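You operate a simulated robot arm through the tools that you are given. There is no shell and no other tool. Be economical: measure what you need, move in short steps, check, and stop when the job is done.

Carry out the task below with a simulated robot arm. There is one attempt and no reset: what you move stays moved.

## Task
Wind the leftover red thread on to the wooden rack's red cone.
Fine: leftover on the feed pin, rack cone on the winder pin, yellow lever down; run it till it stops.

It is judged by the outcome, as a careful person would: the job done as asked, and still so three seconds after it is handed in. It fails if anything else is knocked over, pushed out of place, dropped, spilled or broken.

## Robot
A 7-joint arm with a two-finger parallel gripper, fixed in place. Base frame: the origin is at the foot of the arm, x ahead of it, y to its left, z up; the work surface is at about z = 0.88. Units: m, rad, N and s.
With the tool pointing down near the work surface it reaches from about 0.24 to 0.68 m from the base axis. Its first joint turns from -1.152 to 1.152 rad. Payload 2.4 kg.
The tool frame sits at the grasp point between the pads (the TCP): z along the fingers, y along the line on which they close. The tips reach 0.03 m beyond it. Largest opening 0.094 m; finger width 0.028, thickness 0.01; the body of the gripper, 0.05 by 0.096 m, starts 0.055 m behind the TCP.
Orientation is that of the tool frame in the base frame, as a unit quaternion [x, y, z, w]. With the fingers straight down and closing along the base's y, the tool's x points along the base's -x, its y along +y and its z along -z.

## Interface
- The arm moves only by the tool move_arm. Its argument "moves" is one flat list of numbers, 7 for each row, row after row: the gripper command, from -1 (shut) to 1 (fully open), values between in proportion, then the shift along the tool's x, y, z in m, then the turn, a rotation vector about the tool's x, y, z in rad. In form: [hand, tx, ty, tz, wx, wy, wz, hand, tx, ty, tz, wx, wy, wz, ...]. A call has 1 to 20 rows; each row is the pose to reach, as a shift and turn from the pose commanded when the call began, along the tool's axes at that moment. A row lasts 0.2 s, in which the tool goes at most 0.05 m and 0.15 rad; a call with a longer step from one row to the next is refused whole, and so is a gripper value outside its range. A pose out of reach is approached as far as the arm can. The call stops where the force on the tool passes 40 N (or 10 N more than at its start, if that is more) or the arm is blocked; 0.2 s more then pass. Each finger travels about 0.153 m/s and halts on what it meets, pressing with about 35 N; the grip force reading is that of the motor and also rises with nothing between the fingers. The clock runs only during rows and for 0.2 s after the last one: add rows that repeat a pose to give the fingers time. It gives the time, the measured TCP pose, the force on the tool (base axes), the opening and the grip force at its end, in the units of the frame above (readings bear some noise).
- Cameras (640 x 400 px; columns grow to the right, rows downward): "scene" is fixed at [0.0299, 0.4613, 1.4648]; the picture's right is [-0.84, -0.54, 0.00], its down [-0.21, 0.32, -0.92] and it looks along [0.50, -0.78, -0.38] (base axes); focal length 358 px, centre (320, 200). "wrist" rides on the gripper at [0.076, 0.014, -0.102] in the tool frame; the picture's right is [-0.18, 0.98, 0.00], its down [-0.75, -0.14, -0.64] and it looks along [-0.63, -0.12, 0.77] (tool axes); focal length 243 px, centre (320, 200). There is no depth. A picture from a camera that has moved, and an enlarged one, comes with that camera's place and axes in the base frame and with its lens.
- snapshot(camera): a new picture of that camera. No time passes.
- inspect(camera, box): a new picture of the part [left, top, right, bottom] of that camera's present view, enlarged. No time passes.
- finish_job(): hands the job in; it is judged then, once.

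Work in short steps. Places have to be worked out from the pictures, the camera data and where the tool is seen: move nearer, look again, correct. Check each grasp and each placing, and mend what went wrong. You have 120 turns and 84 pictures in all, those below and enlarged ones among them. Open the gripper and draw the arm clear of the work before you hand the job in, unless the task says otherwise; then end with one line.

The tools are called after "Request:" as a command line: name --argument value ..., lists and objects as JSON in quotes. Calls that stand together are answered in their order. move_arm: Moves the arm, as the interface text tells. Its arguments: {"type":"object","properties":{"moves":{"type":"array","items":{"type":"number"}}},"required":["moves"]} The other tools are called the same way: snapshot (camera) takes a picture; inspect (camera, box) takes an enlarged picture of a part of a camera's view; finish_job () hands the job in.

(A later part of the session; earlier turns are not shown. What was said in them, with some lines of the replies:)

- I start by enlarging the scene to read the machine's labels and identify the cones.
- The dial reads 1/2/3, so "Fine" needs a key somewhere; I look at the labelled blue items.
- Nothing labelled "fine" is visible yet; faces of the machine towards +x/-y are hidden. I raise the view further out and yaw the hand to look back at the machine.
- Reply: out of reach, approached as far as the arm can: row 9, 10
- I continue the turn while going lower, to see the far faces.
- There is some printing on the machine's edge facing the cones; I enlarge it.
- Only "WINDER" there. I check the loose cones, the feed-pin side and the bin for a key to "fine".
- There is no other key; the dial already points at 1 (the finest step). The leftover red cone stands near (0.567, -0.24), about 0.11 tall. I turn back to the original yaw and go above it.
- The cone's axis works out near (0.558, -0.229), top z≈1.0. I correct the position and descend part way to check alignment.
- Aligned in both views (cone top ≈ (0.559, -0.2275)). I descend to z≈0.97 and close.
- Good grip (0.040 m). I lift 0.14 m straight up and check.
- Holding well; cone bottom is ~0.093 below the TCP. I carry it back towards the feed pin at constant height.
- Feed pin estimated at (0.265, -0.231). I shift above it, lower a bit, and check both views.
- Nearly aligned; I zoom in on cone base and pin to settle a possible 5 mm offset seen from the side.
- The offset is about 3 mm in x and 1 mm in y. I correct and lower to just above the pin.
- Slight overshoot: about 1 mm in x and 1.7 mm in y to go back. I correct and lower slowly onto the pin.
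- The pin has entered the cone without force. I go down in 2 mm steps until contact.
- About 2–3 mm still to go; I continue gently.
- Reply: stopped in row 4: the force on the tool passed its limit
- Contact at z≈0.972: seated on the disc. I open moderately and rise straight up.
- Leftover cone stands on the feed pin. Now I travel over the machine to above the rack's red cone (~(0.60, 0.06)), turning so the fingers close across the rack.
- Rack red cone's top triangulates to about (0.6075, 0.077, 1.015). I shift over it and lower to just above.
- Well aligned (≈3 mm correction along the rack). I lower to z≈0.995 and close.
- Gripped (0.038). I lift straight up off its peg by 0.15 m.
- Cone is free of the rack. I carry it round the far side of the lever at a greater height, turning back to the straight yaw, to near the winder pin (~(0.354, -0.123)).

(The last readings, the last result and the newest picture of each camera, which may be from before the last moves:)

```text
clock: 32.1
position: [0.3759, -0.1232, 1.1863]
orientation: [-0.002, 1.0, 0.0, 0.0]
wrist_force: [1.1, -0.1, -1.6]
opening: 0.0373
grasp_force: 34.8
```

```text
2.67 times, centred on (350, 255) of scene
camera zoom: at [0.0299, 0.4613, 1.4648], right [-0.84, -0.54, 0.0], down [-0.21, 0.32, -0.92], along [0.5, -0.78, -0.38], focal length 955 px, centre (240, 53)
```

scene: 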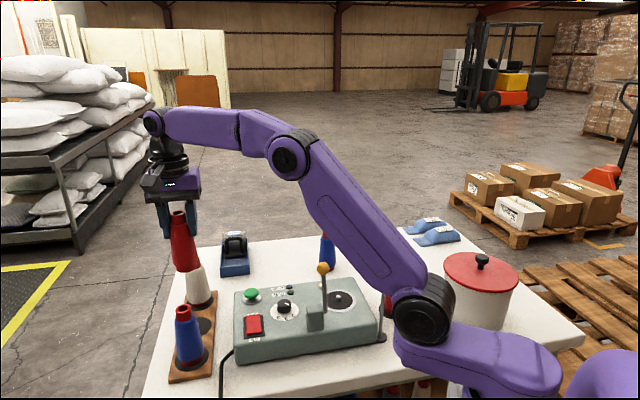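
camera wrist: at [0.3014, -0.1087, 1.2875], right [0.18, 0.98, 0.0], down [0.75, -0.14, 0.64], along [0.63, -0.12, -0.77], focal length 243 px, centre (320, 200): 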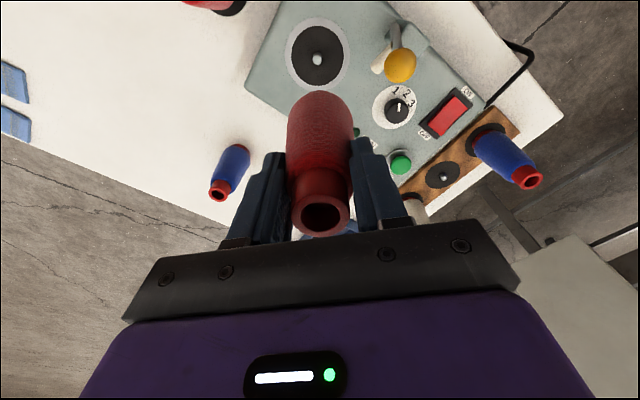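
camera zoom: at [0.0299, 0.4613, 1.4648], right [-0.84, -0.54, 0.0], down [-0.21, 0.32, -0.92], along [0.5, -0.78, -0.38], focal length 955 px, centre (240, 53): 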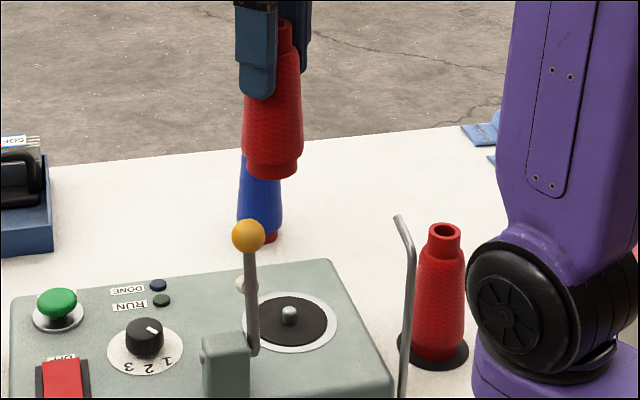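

Winder pin at (0.3555, -0.1235). I move above and lower to z≈1.115 for a check.

Request:
move_arm --moves '[-1, 0.0204, 0, 0.0, 0, 0, 0, -1, 0.0204, 0, 0.03, 0, 0, 0, -1, 0.0204, 0, 0.06, 0, 0, 0, -1, 0.0204, 0, 0.072, 0, 0, 0, -1, 0.0204, 0, 0.072, 0, 0, 0]'

Request:
inspect --camera "wrist" --box '[240, 0, 400, 120]'

Request:
inspect --camera "scene" --box '[300, 220, 380, 320]'

```text
clock: 33.3
position: [0.3567, -0.1245, 1.1145]
orientation: [0.0, 1.0, 0.0, -0.001]
wrist_force: [-0.3, 0.0, -0.6]
opening: 0.0376
grasp_force: 35.5
```

```text
3.33 times, centred on (320, 60) of wrist
camera zoom: at [0.2819, -0.1098, 1.2144], right [0.18, 0.98, 0.0], down [0.75, -0.14, 0.64], along [0.63, -0.12, -0.77], focal length 809 px, centre (320, 667)
```

zoom: 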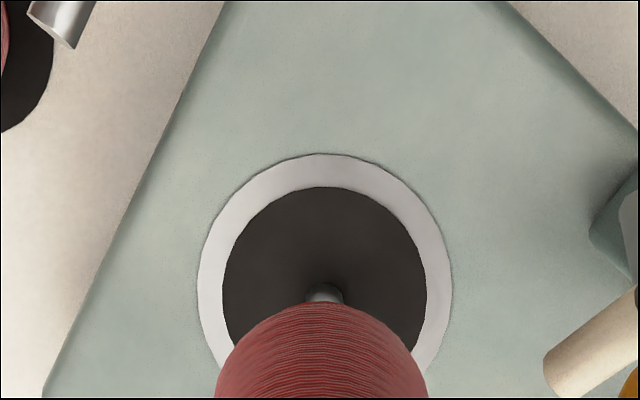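

```text
4.00 times, centred on (340, 270) of scene
camera zoom: at [0.0299, 0.4613, 1.4648], right [-0.84, -0.54, 0.0], down [-0.21, 0.32, -0.92], along [0.5, -0.78, -0.38], focal length 1433 px, centre (240, -80)
```

zoom: 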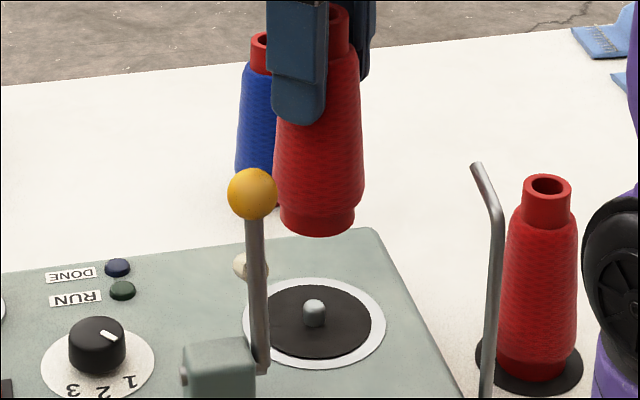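

Within ~1 mm. I correct slightly and descend, slowing near the pin.

Request:
move_arm --moves '[-1, -0.0008, 0.0008, 0.02, 0, 0, 0, -1, -0.0008, 0.0008, 0.04, 0, 0, 0, -1, -0.0008, 0.0008, 0.05, 0, 0, 0, -1, -0.0008, 0.0008, 0.056, 0, 0, 0, -1, -0.0008, 0.0008, 0.06, 0, 0, 0, -1, -0.0008, 0.0008, 0.06, 0, 0, 0]'

Request:
inspect --camera "scene" --box '[300, 220, 380, 320]'

```text
clock: 34.7
position: [0.3557, -0.123, 1.0538]
orientation: [-0.001, 1.0, 0.0, 0.001]
wrist_force: [0.1, -0.8, -0.1]
opening: 0.0378
grasp_force: 34.8
```

```text
4.00 times, centred on (340, 270) of scene
camera zoom: at [0.0299, 0.4613, 1.4648], right [-0.84, -0.54, 0.0], down [-0.21, 0.32, -0.92], along [0.5, -0.78, -0.38], focal length 1433 px, centre (240, -80)
```

zoom: 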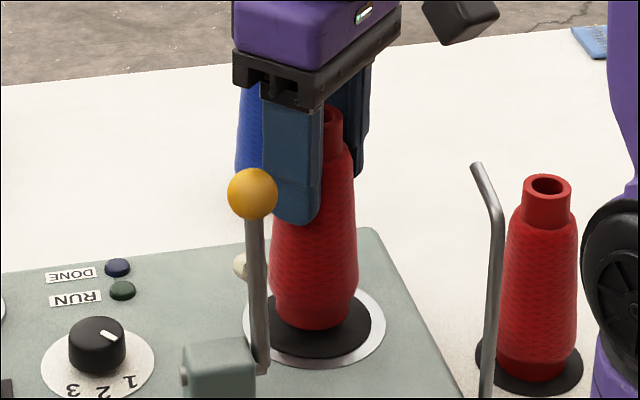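

The pin is inside the cone with no side force. I continue down in small steps to contact.

Request:
move_arm --moves '[-1, 0, 0, 0.003, 0, 0, 0, -1, 0, 0, 0.005, 0, 0, 0, -1, 0, 0, 0.007, 0, 0, 0, -1, 0, 0, 0.008, 0, 0, 0, -1, 0, 0, 0.009, 0, 0, 0, -1, 0, 0, 0.01, 0, 0, 0, -1, 0, 0, 0.011, 0, 0, 0, -1, 0, 0, 0.012, 0, 0, 0]'

Request:
inspect --camera "scene" --box '[300, 220, 380, 320]'

```text
clock: 36.5
position: [0.3558, -0.1238, 1.0437]
orientation: [-0.001, 1.0, 0.0, -0.001]
wrist_force: [-1.1, 0.6, 5.1]
opening: 0.0376
grasp_force: 34.9
```

```text
4.00 times, centred on (340, 270) of scene
camera zoom: at [0.0298, 0.4614, 1.4648], right [-0.84, -0.54, 0.0], down [-0.21, 0.32, -0.92], along [0.5, -0.78, -0.38], focal length 1433 px, centre (240, -80)
```

zoom: 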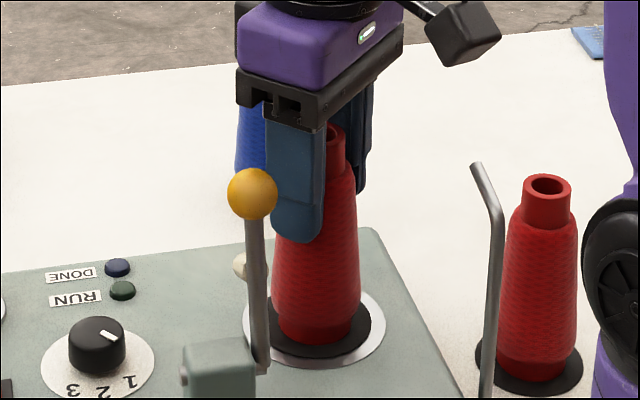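

Seated (contact 5 N). I release moderately and rise.

Request:
move_arm --moves '[0.1, 0, 0, 0, 0, 0, 0, 0.2, 0, 0, 0, 0, 0, 0, 0.2, 0, 0, -0.02, 0, 0, 0, 0.2, 0, 0, -0.05, 0, 0, 0, 0.2, 0, 0, -0.09, 0, 0, 0, 0.2, 0, 0, -0.13, 0, 0, 0, 0.2, 0.02, 0, -0.15, 0, 0, 0]'

Request:
snapshot --camera "wrist"

Request:
inspect --camera "scene" --box '[230, 220, 390, 350]'

```text
clock: 38.1
position: [0.3388, -0.1256, 1.1936]
orientation: [0.0, 1.0, 0.001, 0.001]
wrist_force: [-0.4, -0.5, -0.2]
opening: 0.0564
grasp_force: 0.1
```

```text
34 pictures are left
camera wrist: at [0.2652, -0.1097, 1.2942], right [0.18, 0.98, 0.0], down [0.75, -0.14, 0.64], along [0.63, -0.12, -0.77], focal length 243 px, centre (320, 200)
```

wrist: 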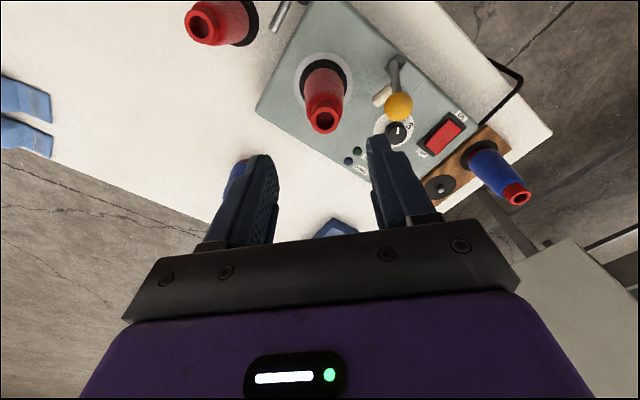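

```text
3.08 times, centred on (310, 285) of scene
camera zoom: at [0.0299, 0.4613, 1.4648], right [-0.84, -0.54, 0.0], down [-0.21, 0.32, -0.92], along [0.5, -0.78, -0.38], focal length 1102 px, centre (351, -62)
```

zoom: 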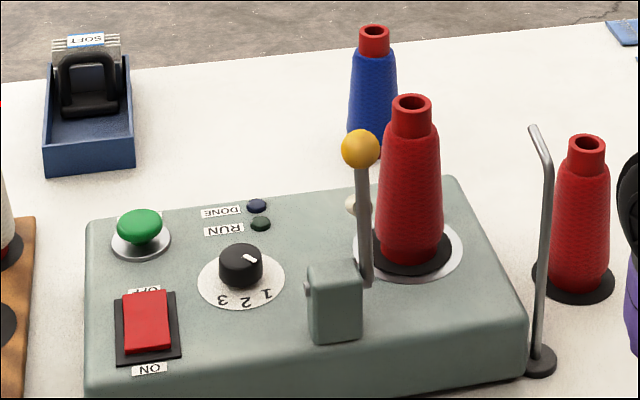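

Both cones placed. Now I study the lever, its pressing roller, and the power rocker.

Request:
inspect --camera "wrist" --box '[350, 40, 480, 165]'

Request:
inspect --camera "scene" --box '[235, 300, 285, 345]'

```text
3.20 times, centred on (415, 102) of wrist
camera zoom: at [0.2652, -0.1097, 1.2942], right [0.18, 0.98, 0.0], down [0.75, -0.14, 0.64], along [0.63, -0.12, -0.77], focal length 776 px, centre (16, 512)
```

zoom: 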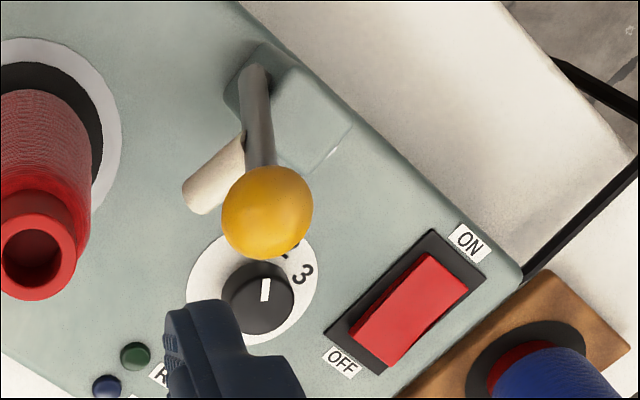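

```text
8.89 times, centred on (260, 322) of scene
camera zoom: at [0.0299, 0.4613, 1.4648], right [-0.84, -0.54, 0.0], down [-0.21, 0.32, -0.92], along [0.5, -0.78, -0.38], focal length 3185 px, centre (853, -889)
```

zoom: 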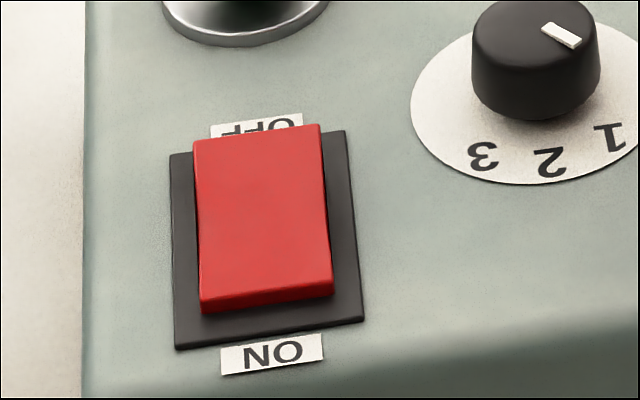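

The rocker's OFF end stands proud, so ON is pressed. The lever pivots near (0.339, -0.034), ball at (0.354, -0.054, 1.067), already leaning to the far side with a roller that meets the cone. I close the hand, turn so the narrow side faces the cone, and go above the near side of the ball.

Request:
move_arm --moves '[-0.2, -0.001, 0.01, 0, 0, 0, 0.145, -0.6, -0.001, 0.02, 0, 0, 0, 0.29, -1, -0.002, 0.03, 0, 0, 0, 0.435, -1, -0.002, 0.04, 0, 0, 0, 0.58, -1, -0.003, 0.05, 0, 0, 0, 0.725, -1, -0.003, 0.06, 0, 0, 0, 0.87, -1, -0.004, 0.07, 0, 0, 0, 1.015, -1, -0.004, 0.08, 0, 0, 0, 1.16, -1, -0.005, 0.09, 0, 0, 0, 1.305, -1, -0.005, 0.1, 0, 0, 0, 1.45, -1, -0.006, 0.107, 0, 0, 0, 1.595, -1, -0.007, 0.107, 0, 0, 0, 1.74, -1, -0.007, 0.107, 0, 0, 0, 1.885, -1, -0.008, 0.107, 0, 0, 0, 2.03, -1, -0.008, 0.107, 0, 0, 0, 2.175, -1, -0.0085, 0.107, 0, 0, 0, 2.32, -1, -0.0085, 0.107, 0, 0, 0, 2.465, -1, -0.0085, 0.107, 0, 0, 0, 2.607, -1, -0.0085, 0.107, 0, 0, 0, 2.607]'

Request:
snapshot --camera "wrist"

Request:
snapshot --camera "scene"

```text
clock: 42.1
position: [0.344, -0.0167, 1.1937]
orientation: [0.964, 0.264, -0.001, 0.0]
wrist_force: [-0.4, 0.2, -0.9]
opening: 0.0001
grasp_force: 32.8
```

```text
30 pictures are left
camera wrist: at [0.4188, 0.0118, 1.2942], right [0.34, -0.94, 0.0], down [-0.72, -0.26, 0.64], along [-0.6, -0.22, -0.77], focal length 243 px, centre (320, 200)
```

wrist: 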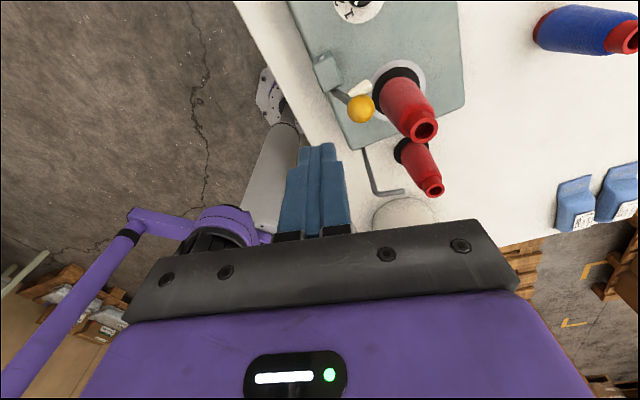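

```text
29 pictures are left
```

scene: 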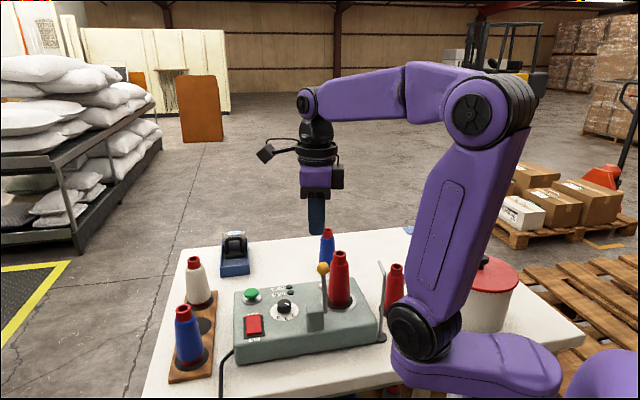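

Tool axes now match the machine (x along it, y towards the far side). I lower beside the ball to z≈1.075.

Request:
move_arm --moves '[-1, 0, 0, 0.04, 0, 0, 0, -1, 0, 0, 0.08, 0, 0, 0, -1, 0, 0, 0.105, 0, 0, 0, -1, 0, 0, 0.119, 0, 0, 0, -1, 0, 0, 0.119, 0, 0, 0]'

Request:
inspect --camera "scene" --box '[270, 200, 400, 350]'

```text
clock: 43.3
position: [0.3442, -0.0144, 1.075]
orientation: [0.964, 0.265, 0.0, 0.0]
wrist_force: [0.5, 0.3, -1.1]
opening: 0.0002
grasp_force: 33.0
```

```text
2.67 times, centred on (335, 275) of scene
camera zoom: at [0.0299, 0.4613, 1.4648], right [-0.84, -0.54, 0.0], down [-0.21, 0.32, -0.92], along [0.5, -0.78, -0.38], focal length 955 px, centre (280, 0)
```

zoom: 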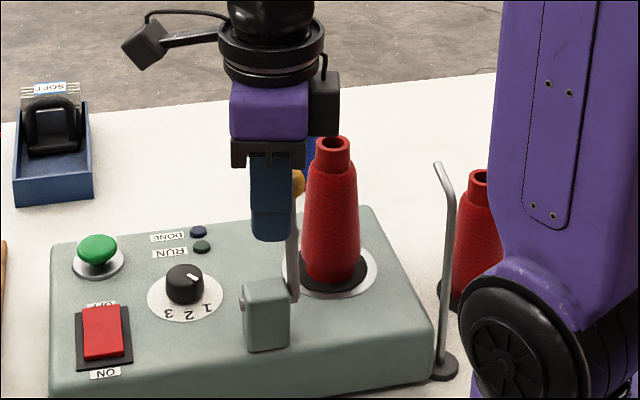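

The ball is just in front of the finger's edge; I shift 6 mm toward it and push to the far side, lowering along the arc.

Request:
move_arm --moves '[-1, -0.006, 0, 0, 0, 0, 0, -1, -0.006, 0.01, 0.002, 0, 0, 0, -1, -0.006, 0.02, 0.004, 0, 0, 0, -1, -0.006, 0.03, 0.008, 0, 0, 0, -1, -0.006, 0.04, 0.014, 0, 0, 0, -1, -0.006, 0.05, 0.02, 0, 0, 0, -1, -0.006, 0.06, 0.027, 0, 0, 0, -1, -0.006, 0.065, 0.03, 0, 0, 0]'

Request:
inspect --camera "scene" --box '[270, 200, 400, 350]'

Request:
snapshot --camera "wrist"

```text
clock: 45.1
position: [0.3732, -0.0758, 1.0442]
orientation: [0.964, 0.265, 0.0, 0.0]
wrist_force: [-0.5, 0.7, -0.9]
opening: 0.0
grasp_force: 33.2
```

```text
2.67 times, centred on (335, 275) of scene
camera zoom: at [0.0299, 0.4613, 1.4648], right [-0.84, -0.54, 0.0], down [-0.21, 0.32, -0.92], along [0.5, -0.78, -0.38], focal length 955 px, centre (280, 0)
```

zoom: 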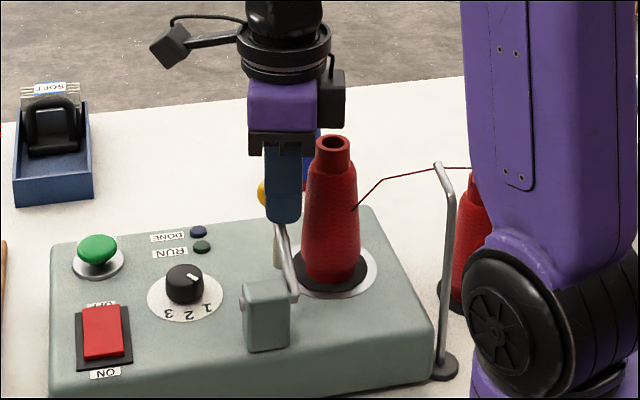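

```text
26 pictures are left
camera wrist: at [0.4469, -0.0476, 1.1448], right [0.34, -0.94, 0.0], down [-0.72, -0.26, 0.64], along [-0.6, -0.22, -0.77], focal length 243 px, centre (320, 200)
```

wrist: 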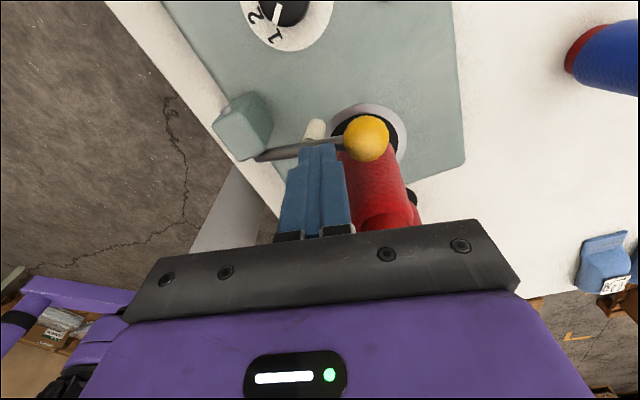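

The lever has swung over and the thread has strung itself between the cones. I lift the hand slightly to see how far down the lever is.

Request:
move_arm --moves '[-1, 0, -0.005, -0.03, 0, 0, 0, -1, 0, -0.005, -0.06, 0, 0, 0, -1, 0, -0.005, -0.08, 0, 0, 0]'

Request:
inspect --camera "wrist" --box '[220, 0, 480, 180]'

Request:
inspect --camera "scene" --box '[290, 240, 380, 330]'

```text
clock: 45.9
position: [0.3683, -0.0711, 1.124]
orientation: [0.964, 0.265, 0.0, 0.0]
wrist_force: [-0.2, 0.2, -0.1]
opening: 0.0
grasp_force: 32.9
```

```text
2.22 times, centred on (350, 90) of wrist
camera zoom: at [0.4426, -0.0437, 1.2249], right [0.34, -0.94, 0.0], down [-0.72, -0.26, 0.64], along [-0.6, -0.22, -0.77], focal length 539 px, centre (253, 444)
```

zoom: 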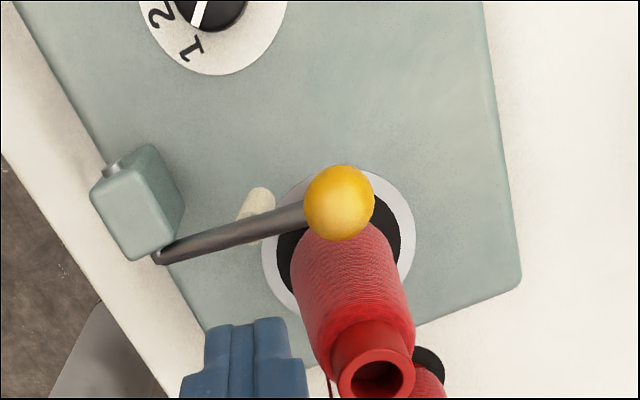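

```text
4.44 times, centred on (335, 285) of scene
camera zoom: at [0.0299, 0.4613, 1.4648], right [-0.84, -0.54, 0.0], down [-0.21, 0.32, -0.92], along [0.5, -0.78, -0.38], focal length 1592 px, centre (253, -178)
```

zoom: 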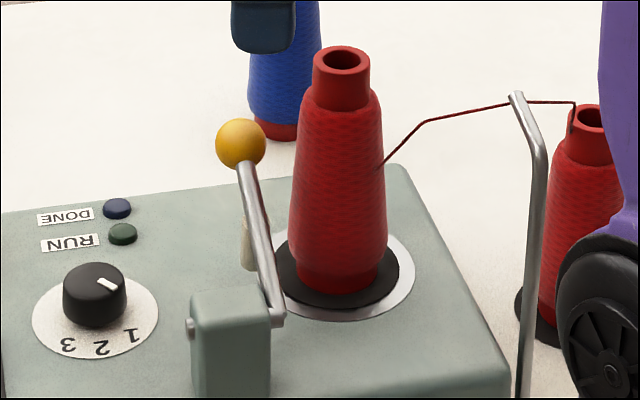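

The lever is about 62° over, ball at (0.398, -0.099, 1.016) – perhaps not at its bottom stop. I press gently down on the ball from above, following the arc.

Request:
move_arm --moves '[-1, 0.007, 0.02, 0.0, 0, 0, 0, -1, 0.014, 0.039, 0.0, 0, 0, 0, -1, 0.014, 0.039, 0.03, 0, 0, 0, -1, 0.014, 0.039, 0.055, 0, 0, 0, -1, 0.014, 0.04, 0.063, 0, 0, 0, -1, 0.014, 0.042, 0.07, 0, 0, 0, -1, 0.014, 0.044, 0.077, 0, 0, 0, -1, 0.014, 0.046, 0.084, 0, 0, 0, -1, 0.014, 0.048, 0.091, 0, 0, 0]'

Request:
inspect --camera "scene" --box '[270, 220, 380, 340]'

```text
clock: 47.8
position: [0.406, -0.1042, 1.0423]
orientation: [0.964, 0.266, 0.0, 0.001]
wrist_force: [-10.5, 4.5, 27.9]
opening: 0.0
grasp_force: 33.4
stopped in row 9: the force on the tool passed its limit (the readings are from after the stop); the commanded pose is now the measured one
```

```text
3.33 times, centred on (325, 280) of scene
camera zoom: at [0.0292, 0.4616, 1.4647], right [-0.84, -0.54, 0.0], down [-0.21, 0.32, -0.92], along [0.5, -0.78, -0.38], focal length 1194 px, centre (303, -67)
```

zoom: 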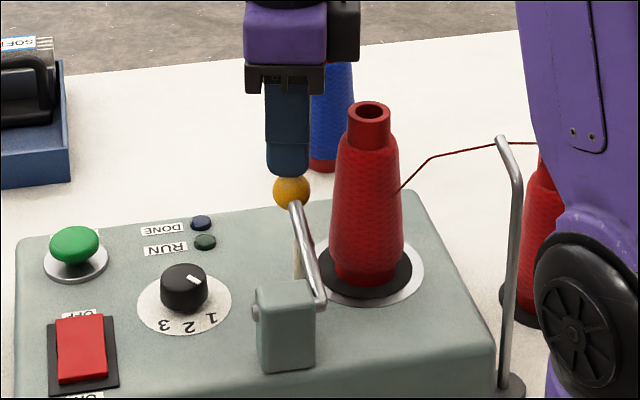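

A firm stop was met, so the lever is at its bottom. I raise off and check.

Request:
move_arm --moves '[-1, 0, 0, -0.02, 0, 0, 0, -1, 0, 0, -0.06, 0, 0, 0, -1, 0, 0, -0.1, 0, 0, 0, -1, 0, 0, -0.1, 0, 0, 0]'

Request:
snapshot --camera "wrist"

Request:
inspect --camera "scene" --box '[220, 240, 380, 350]'

```text
clock: 48.8
position: [0.4056, -0.1028, 1.1424]
orientation: [0.964, 0.266, 0.0, 0.0]
wrist_force: [-0.4, 0.6, -1.2]
opening: 0.0
grasp_force: 33.1
```

```text
22 pictures are left
camera wrist: at [0.4796, -0.0743, 1.2425], right [0.34, -0.94, 0.0], down [-0.72, -0.26, 0.64], along [-0.6, -0.22, -0.77], focal length 243 px, centre (320, 200)
```

wrist: 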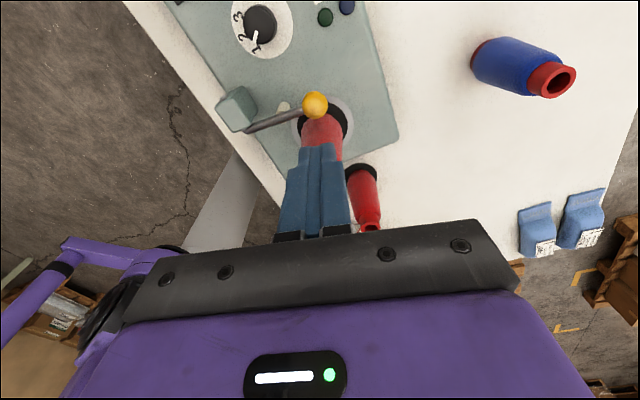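

```text
3.64 times, centred on (300, 295) of scene
camera zoom: at [0.0299, 0.4613, 1.4648], right [-0.84, -0.54, 0.0], down [-0.21, 0.32, -0.92], along [0.5, -0.78, -0.38], focal length 1303 px, centre (393, -146)
```

zoom: 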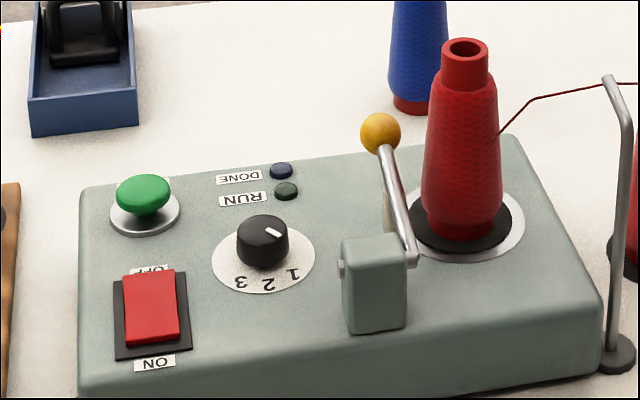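

Lever rests down on its stop; dial on 1, rocker ON. Next I move above the START button (~(0.526, -0.016)) with the fingers closed.

Request:
move_arm --moves '[-1, 0.04, -0.004, 0, 0, 0, 0, -1, 0.08, -0.007, 0, 0, 0, 0, -1, 0.12, -0.011, 0, 0, 0, 0, -1, 0.1476, -0.0136, 0, 0, 0, 0, -1, 0.1476, -0.0136, 0, 0, 0, 0]'

Request:
snapshot --camera "wrist"

```text
clock: 50.0
position: [0.5279, -0.0142, 1.142]
orientation: [0.964, 0.265, 0.0, 0.001]
wrist_force: [-0.5, -0.6, -0.3]
opening: 0.0
grasp_force: 33.3
```

```text
20 pictures are left
camera wrist: at [0.6019, 0.0139, 1.2435], right [0.34, -0.94, 0.0], down [-0.72, -0.26, 0.64], along [-0.6, -0.22, -0.77], focal length 243 px, centre (320, 200)
```

wrist: 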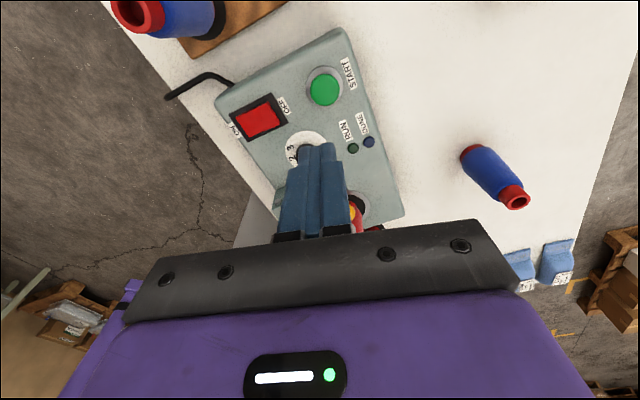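

The button sits almost exactly under the tool axis (4 mm in y). I descend and press in small steps.

Request:
move_arm --moves '[-1, 0, 0.004, 0.04, 0, 0, 0, -1, 0, 0.004, 0.08, 0, 0, 0, -1, 0, 0.004, 0.115, 0, 0, 0, -1, 0, 0.004, 0.13, 0, 0, 0, -1, 0, 0.004, 0.137, 0, 0, 0, -1, 0, 0.004, 0.142, 0, 0, 0, -1, 0, 0.004, 0.146, 0, 0, 0, -1, 0, 0.004, 0.149, 0, 0, 0, -1, 0, 0.004, 0.152, 0, 0, 0, -1, 0, 0.004, 0.155, 0, 0, 0]'

Request:
inspect --camera "scene" --box '[220, 220, 420, 350]'

```text
clock: 52.2
position: [0.5285, -0.0189, 0.9878]
orientation: [0.964, 0.265, 0.001, 0.001]
wrist_force: [0.9, -0.5, 2.4]
opening: 0.0001
grasp_force: 32.8
```

```text
3.08 times, centred on (320, 285) of scene
camera zoom: at [0.0299, 0.4613, 1.4648], right [-0.84, -0.54, 0.0], down [-0.21, 0.32, -0.92], along [0.5, -0.78, -0.38], focal length 1102 px, centre (320, -62)
```

zoom: 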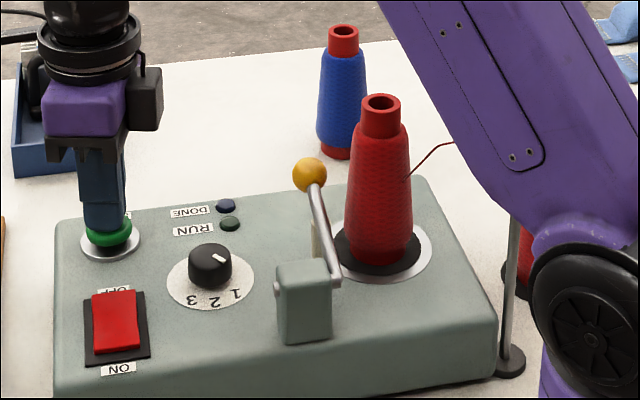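

Contact just started (2.4 N). I press a few millimetres more.

Request:
move_arm --moves '[-1, 0, 0, 0.003, 0, 0, 0, -1, 0, 0, 0.006, 0, 0, 0, -1, 0, 0, 0.009, 0, 0, 0, -1, 0, 0, 0.012, 0, 0, 0]'

Request:
inspect --camera "scene" --box '[220, 220, 420, 350]'

```text
clock: 53.2
position: [0.5299, -0.019, 0.9827]
orientation: [0.964, 0.266, 0.005, 0.003]
wrist_force: [-7.7, 0.8, 30.1]
opening: 0.0
grasp_force: 32.7
stopped in row 4: the force on the tool passed its limit (the readings are from after the stop); the commanded pose is now the measured one
```

```text
3.08 times, centred on (320, 285) of scene
camera zoom: at [0.0288, 0.4614, 1.4648], right [-0.84, -0.54, 0.0], down [-0.21, 0.32, -0.93], along [0.5, -0.78, -0.38], focal length 1102 px, centre (320, -62)
```

zoom: 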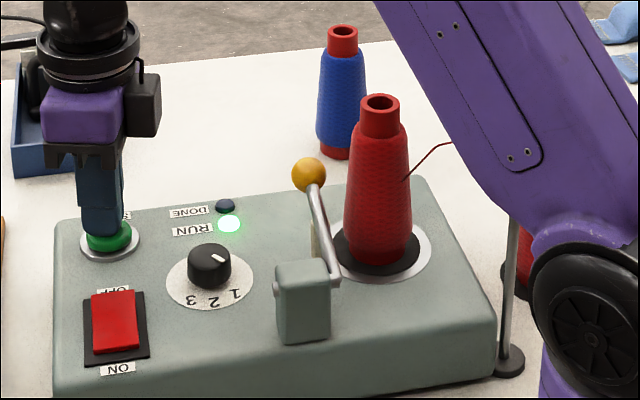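

RUN is lit: the winder is running. I lift off the button and wait clear while it winds.

Request:
move_arm --moves '[-1, 0, 0, -0.03, 0, 0, 0, -1, 0, 0, -0.07, 0, 0, 0, -1, 0, 0, -0.12, 0, 0, 0, -1, 0, 0, -0.16, 0, 0, 0, -1, 0, 0, -0.16, 0, 0, 0, -1, 0, 0, -0.16, 0, 0, 0, -1, 0, 0, -0.16, 0, 0, 0, -1, 0, 0, -0.16, 0, 0, 0, -1, 0, 0, -0.16, 0, 0, 0, -1, 0, 0, -0.16, 0, 0, 0, -1, 0, 0, -0.16, 0, 0, 0, -1, 0, 0, -0.16, 0, 0, 0, -1, 0, 0, -0.16, 0, 0, 0, -1, 0, 0, -0.16, 0, 0, 0, -1, 0, 0, -0.16, 0, 0, 0, -1, 0, 0, -0.16, 0, 0, 0, -1, 0, 0, -0.16, 0, 0, 0, -1, 0, 0, -0.16, 0, 0, 0, -1, 0, 0, -0.16, 0, 0, 0, -1, 0, 0, -0.16, 0, 0, 0]'

Request:
inspect --camera "scene" --box '[220, 220, 420, 350]'

```text
clock: 57.4
position: [0.5262, -0.0146, 1.1369]
orientation: [0.964, 0.265, 0.002, 0.0]
wrist_force: [-0.4, -0.3, -0.4]
opening: 0.0
grasp_force: 33.3
```

```text
3.08 times, centred on (320, 285) of scene
camera zoom: at [0.0299, 0.4613, 1.4648], right [-0.84, -0.54, 0.0], down [-0.21, 0.32, -0.92], along [0.5, -0.78, -0.38], focal length 1102 px, centre (320, -62)
```

zoom: 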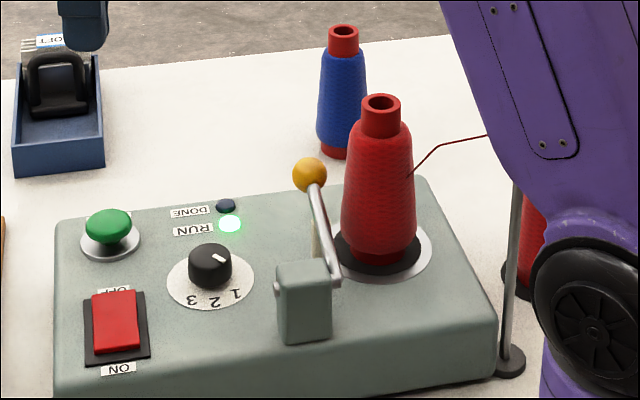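

The cone is filling and RUN stays lit. I open the hand up here and keep waiting.

Request:
move_arm --moves '[0, 0, 0, 0, 0, 0, 0, 0, 0, 0, 0, 0, 0, 0, 0, 0, 0, 0, 0, 0, 0, 0, 0, 0, 0, 0, 0, 0, 0, 0, 0, 0, 0, 0, 0, 0, 0, 0, 0, 0, 0, 0, 0, 0, 0, 0, 0, 0, 0, 0, 0, 0, 0, 0, 0, 0, 0, 0, 0, 0, 0, 0, 0, 0, 0, 0, 0, 0, 0, 0, 0, 0, 0, 0, 0, 0, 0, 0, 0, 0, 0, 0, 0, 0, 0, 0, 0, 0, 0, 0, 0, 0, 0, 0, 0, 0, 0, 0, 0, 0, 0, 0, 0, 0, 0, 0, 0, 0, 0, 0, 0, 0, 0, 0, 0, 0, 0, 0, 0, 0, 0, 0, 0, 0, 0, 0, 0, 0, 0, 0, 0, 0, 0, 0, 0, 0, 0, 0, 0, 0]'

Request:
move_arm --moves '[0, 0, 0, 0, 0, 0, 0, 0, 0, 0, 0, 0, 0, 0, 0, 0, 0, 0, 0, 0, 0, 0, 0, 0, 0, 0, 0, 0, 0, 0, 0, 0, 0, 0, 0, 0, 0, 0, 0, 0, 0, 0, 0, 0, 0, 0, 0, 0, 0, 0, 0, 0, 0, 0, 0, 0, 0, 0, 0, 0, 0, 0, 0, 0, 0, 0, 0, 0, 0, 0, 0, 0, 0, 0, 0, 0, 0, 0, 0, 0, 0, 0, 0, 0, 0, 0, 0, 0, 0, 0, 0, 0, 0, 0, 0, 0, 0, 0, 0, 0, 0, 0, 0, 0, 0, 0, 0, 0, 0, 0, 0, 0, 0, 0, 0, 0, 0, 0, 0, 0, 0, 0, 0, 0, 0, 0, 0, 0, 0, 0, 0, 0, 0, 0, 0, 0, 0, 0, 0, 0]'

Request:
inspect --camera "scene" --box '[220, 220, 420, 350]'

```text
clock: 61.6
position: [0.5267, -0.015, 1.1374]
orientation: [0.964, 0.265, 0.001, 0.0]
wrist_force: [0.6, -0.4, 0.2]
opening: 0.0469
grasp_force: 0.1
```

```text
clock: 65.8
position: [0.5268, -0.0158, 1.1381]
orientation: [0.964, 0.266, 0.001, 0.001]
wrist_force: [0.8, 1.2, 1.0]
opening: 0.047
grasp_force: 0.0
```

```text
3.08 times, centred on (320, 285) of scene
camera zoom: at [0.0299, 0.4613, 1.4648], right [-0.84, -0.54, 0.0], down [-0.21, 0.32, -0.92], along [0.5, -0.78, -0.38], focal length 1102 px, centre (320, -62)
```

zoom: 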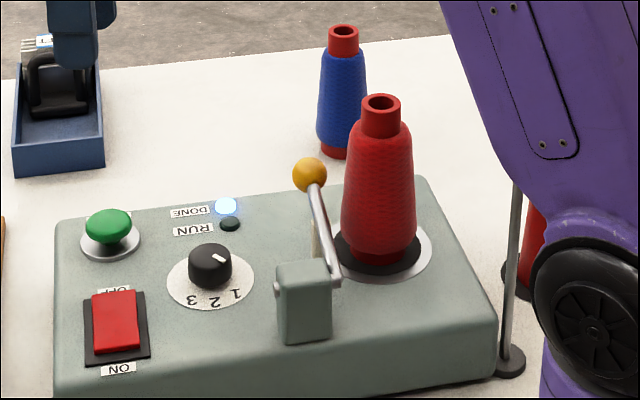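

DONE is lit and the thread has run off. I draw the arm up and look over the whole scene.

Request:
move_arm --moves '[0.5, 0, 0, -0.04, 0, 0, 0, 0.5, -0.02, -0.03, -0.08, 0, 0, 0, 0.5, -0.04, -0.06, -0.1, 0, 0, 0, 0.5, -0.06, -0.09, -0.1, 0, 0, 0, 0.5, -0.08, -0.12, -0.1, 0, 0, 0, 0.5, -0.08, -0.12, -0.1, 0, 0, 0]'

Request:
snapshot --camera "scene"

Request:
snapshot --camera "wrist"

```text
refused: row 2 steps farther than a row can; nothing moved
```

```text
15 pictures are left
```

scene: 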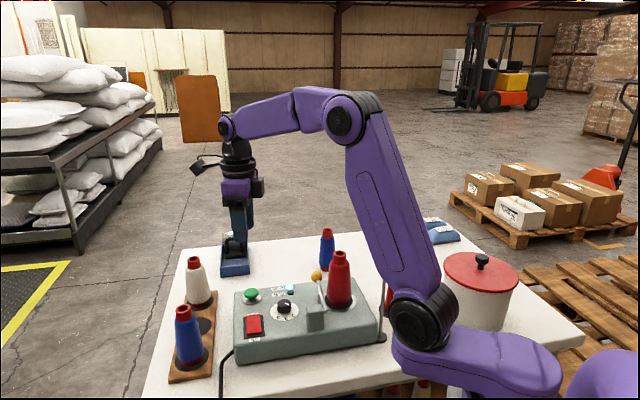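

```text
14 pictures are left
camera wrist: at [0.6006, 0.0126, 1.2391], right [0.35, -0.94, 0.0], down [-0.72, -0.26, 0.64], along [-0.6, -0.22, -0.77], focal length 243 px, centre (320, 200)
```

wrist: 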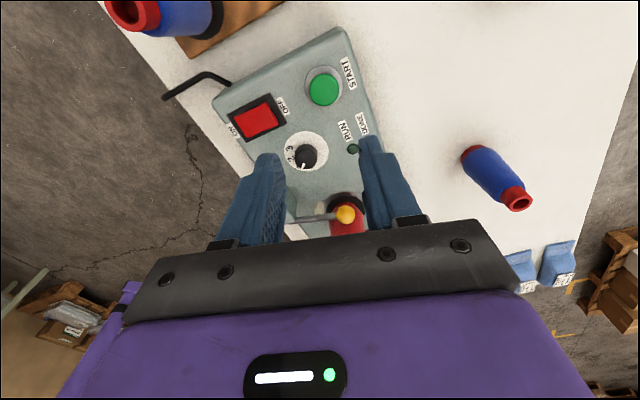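

That step was too long; I repeat the retreat in shorter rows.

Request:
move_arm --moves '[0.5, 0, 0, -0.04, 0, 0, 0, 0.5, 0, 0, -0.08, 0, 0, 0, 0.5, -0.01, -0.03, -0.1, 0, 0, 0, 0.5, -0.03, -0.06, -0.11, 0, 0, 0, 0.5, -0.05, -0.09, -0.12, 0, 0, 0, 0.5, -0.06, -0.12, -0.12, 0, 0, 0, 0.5, -0.06, -0.12, -0.12, 0, 0, 0]'

Request:
snapshot --camera "scene"

Request:
snapshot --camera "wrist"

```text
clock: 67.4
position: [0.4125, 0.0551, 1.2589]
orientation: [0.964, 0.265, 0.001, 0.001]
wrist_force: [0.5, 0.4, 0.6]
opening: 0.0706
grasp_force: 0.1
```

```text
13 pictures are left
```

scene: 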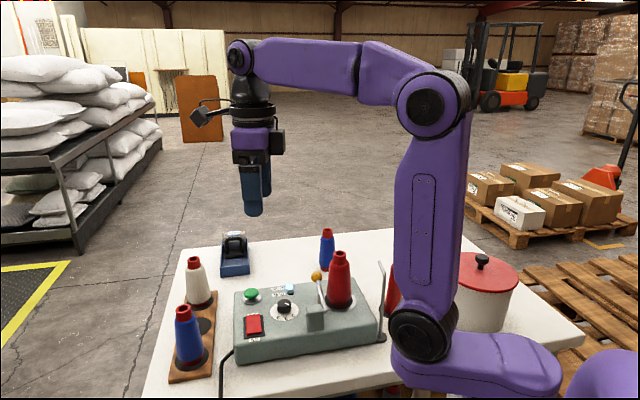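

```text
12 pictures are left
camera wrist: at [0.4853, 0.0843, 1.3595], right [0.34, -0.94, 0.0], down [-0.72, -0.26, 0.64], along [-0.6, -0.22, -0.77], focal length 243 px, centre (320, 200)
```

wrist: 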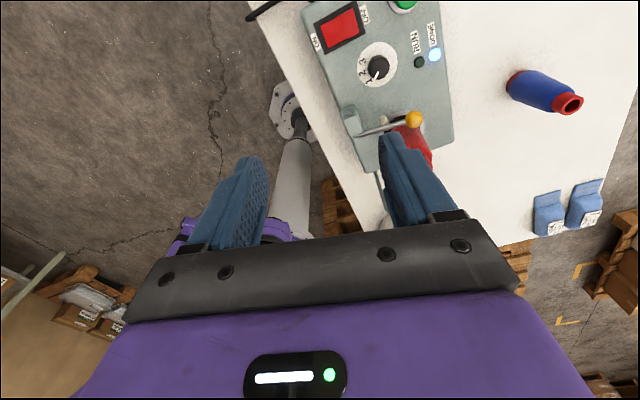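

DONE lit, everything upright. A last close look at both cones.

Request:
inspect --camera "scene" --box '[300, 230, 420, 340]'

```text
3.64 times, centred on (360, 285) of scene
camera zoom: at [0.0299, 0.4613, 1.4648], right [-0.84, -0.54, 0.0], down [-0.21, 0.32, -0.92], along [0.5, -0.78, -0.38], focal length 1303 px, centre (174, -109)
```

zoom: 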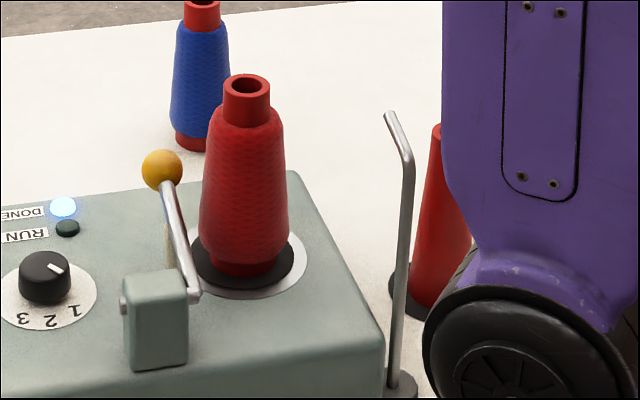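

The feed cone is bare, the winder cone is full, the machine has stopped with DONE lit, and the arm is open and clear, so I hand in.

Request:
finish_job

```text
The job is handed in.
```

The leftover red thread is now wound onto the rack's red cone: the winder stopped by itself with DONE lit and the feed cone bare. I took "Fine" to need no dial change, found no label for it, and left the dial on 1.
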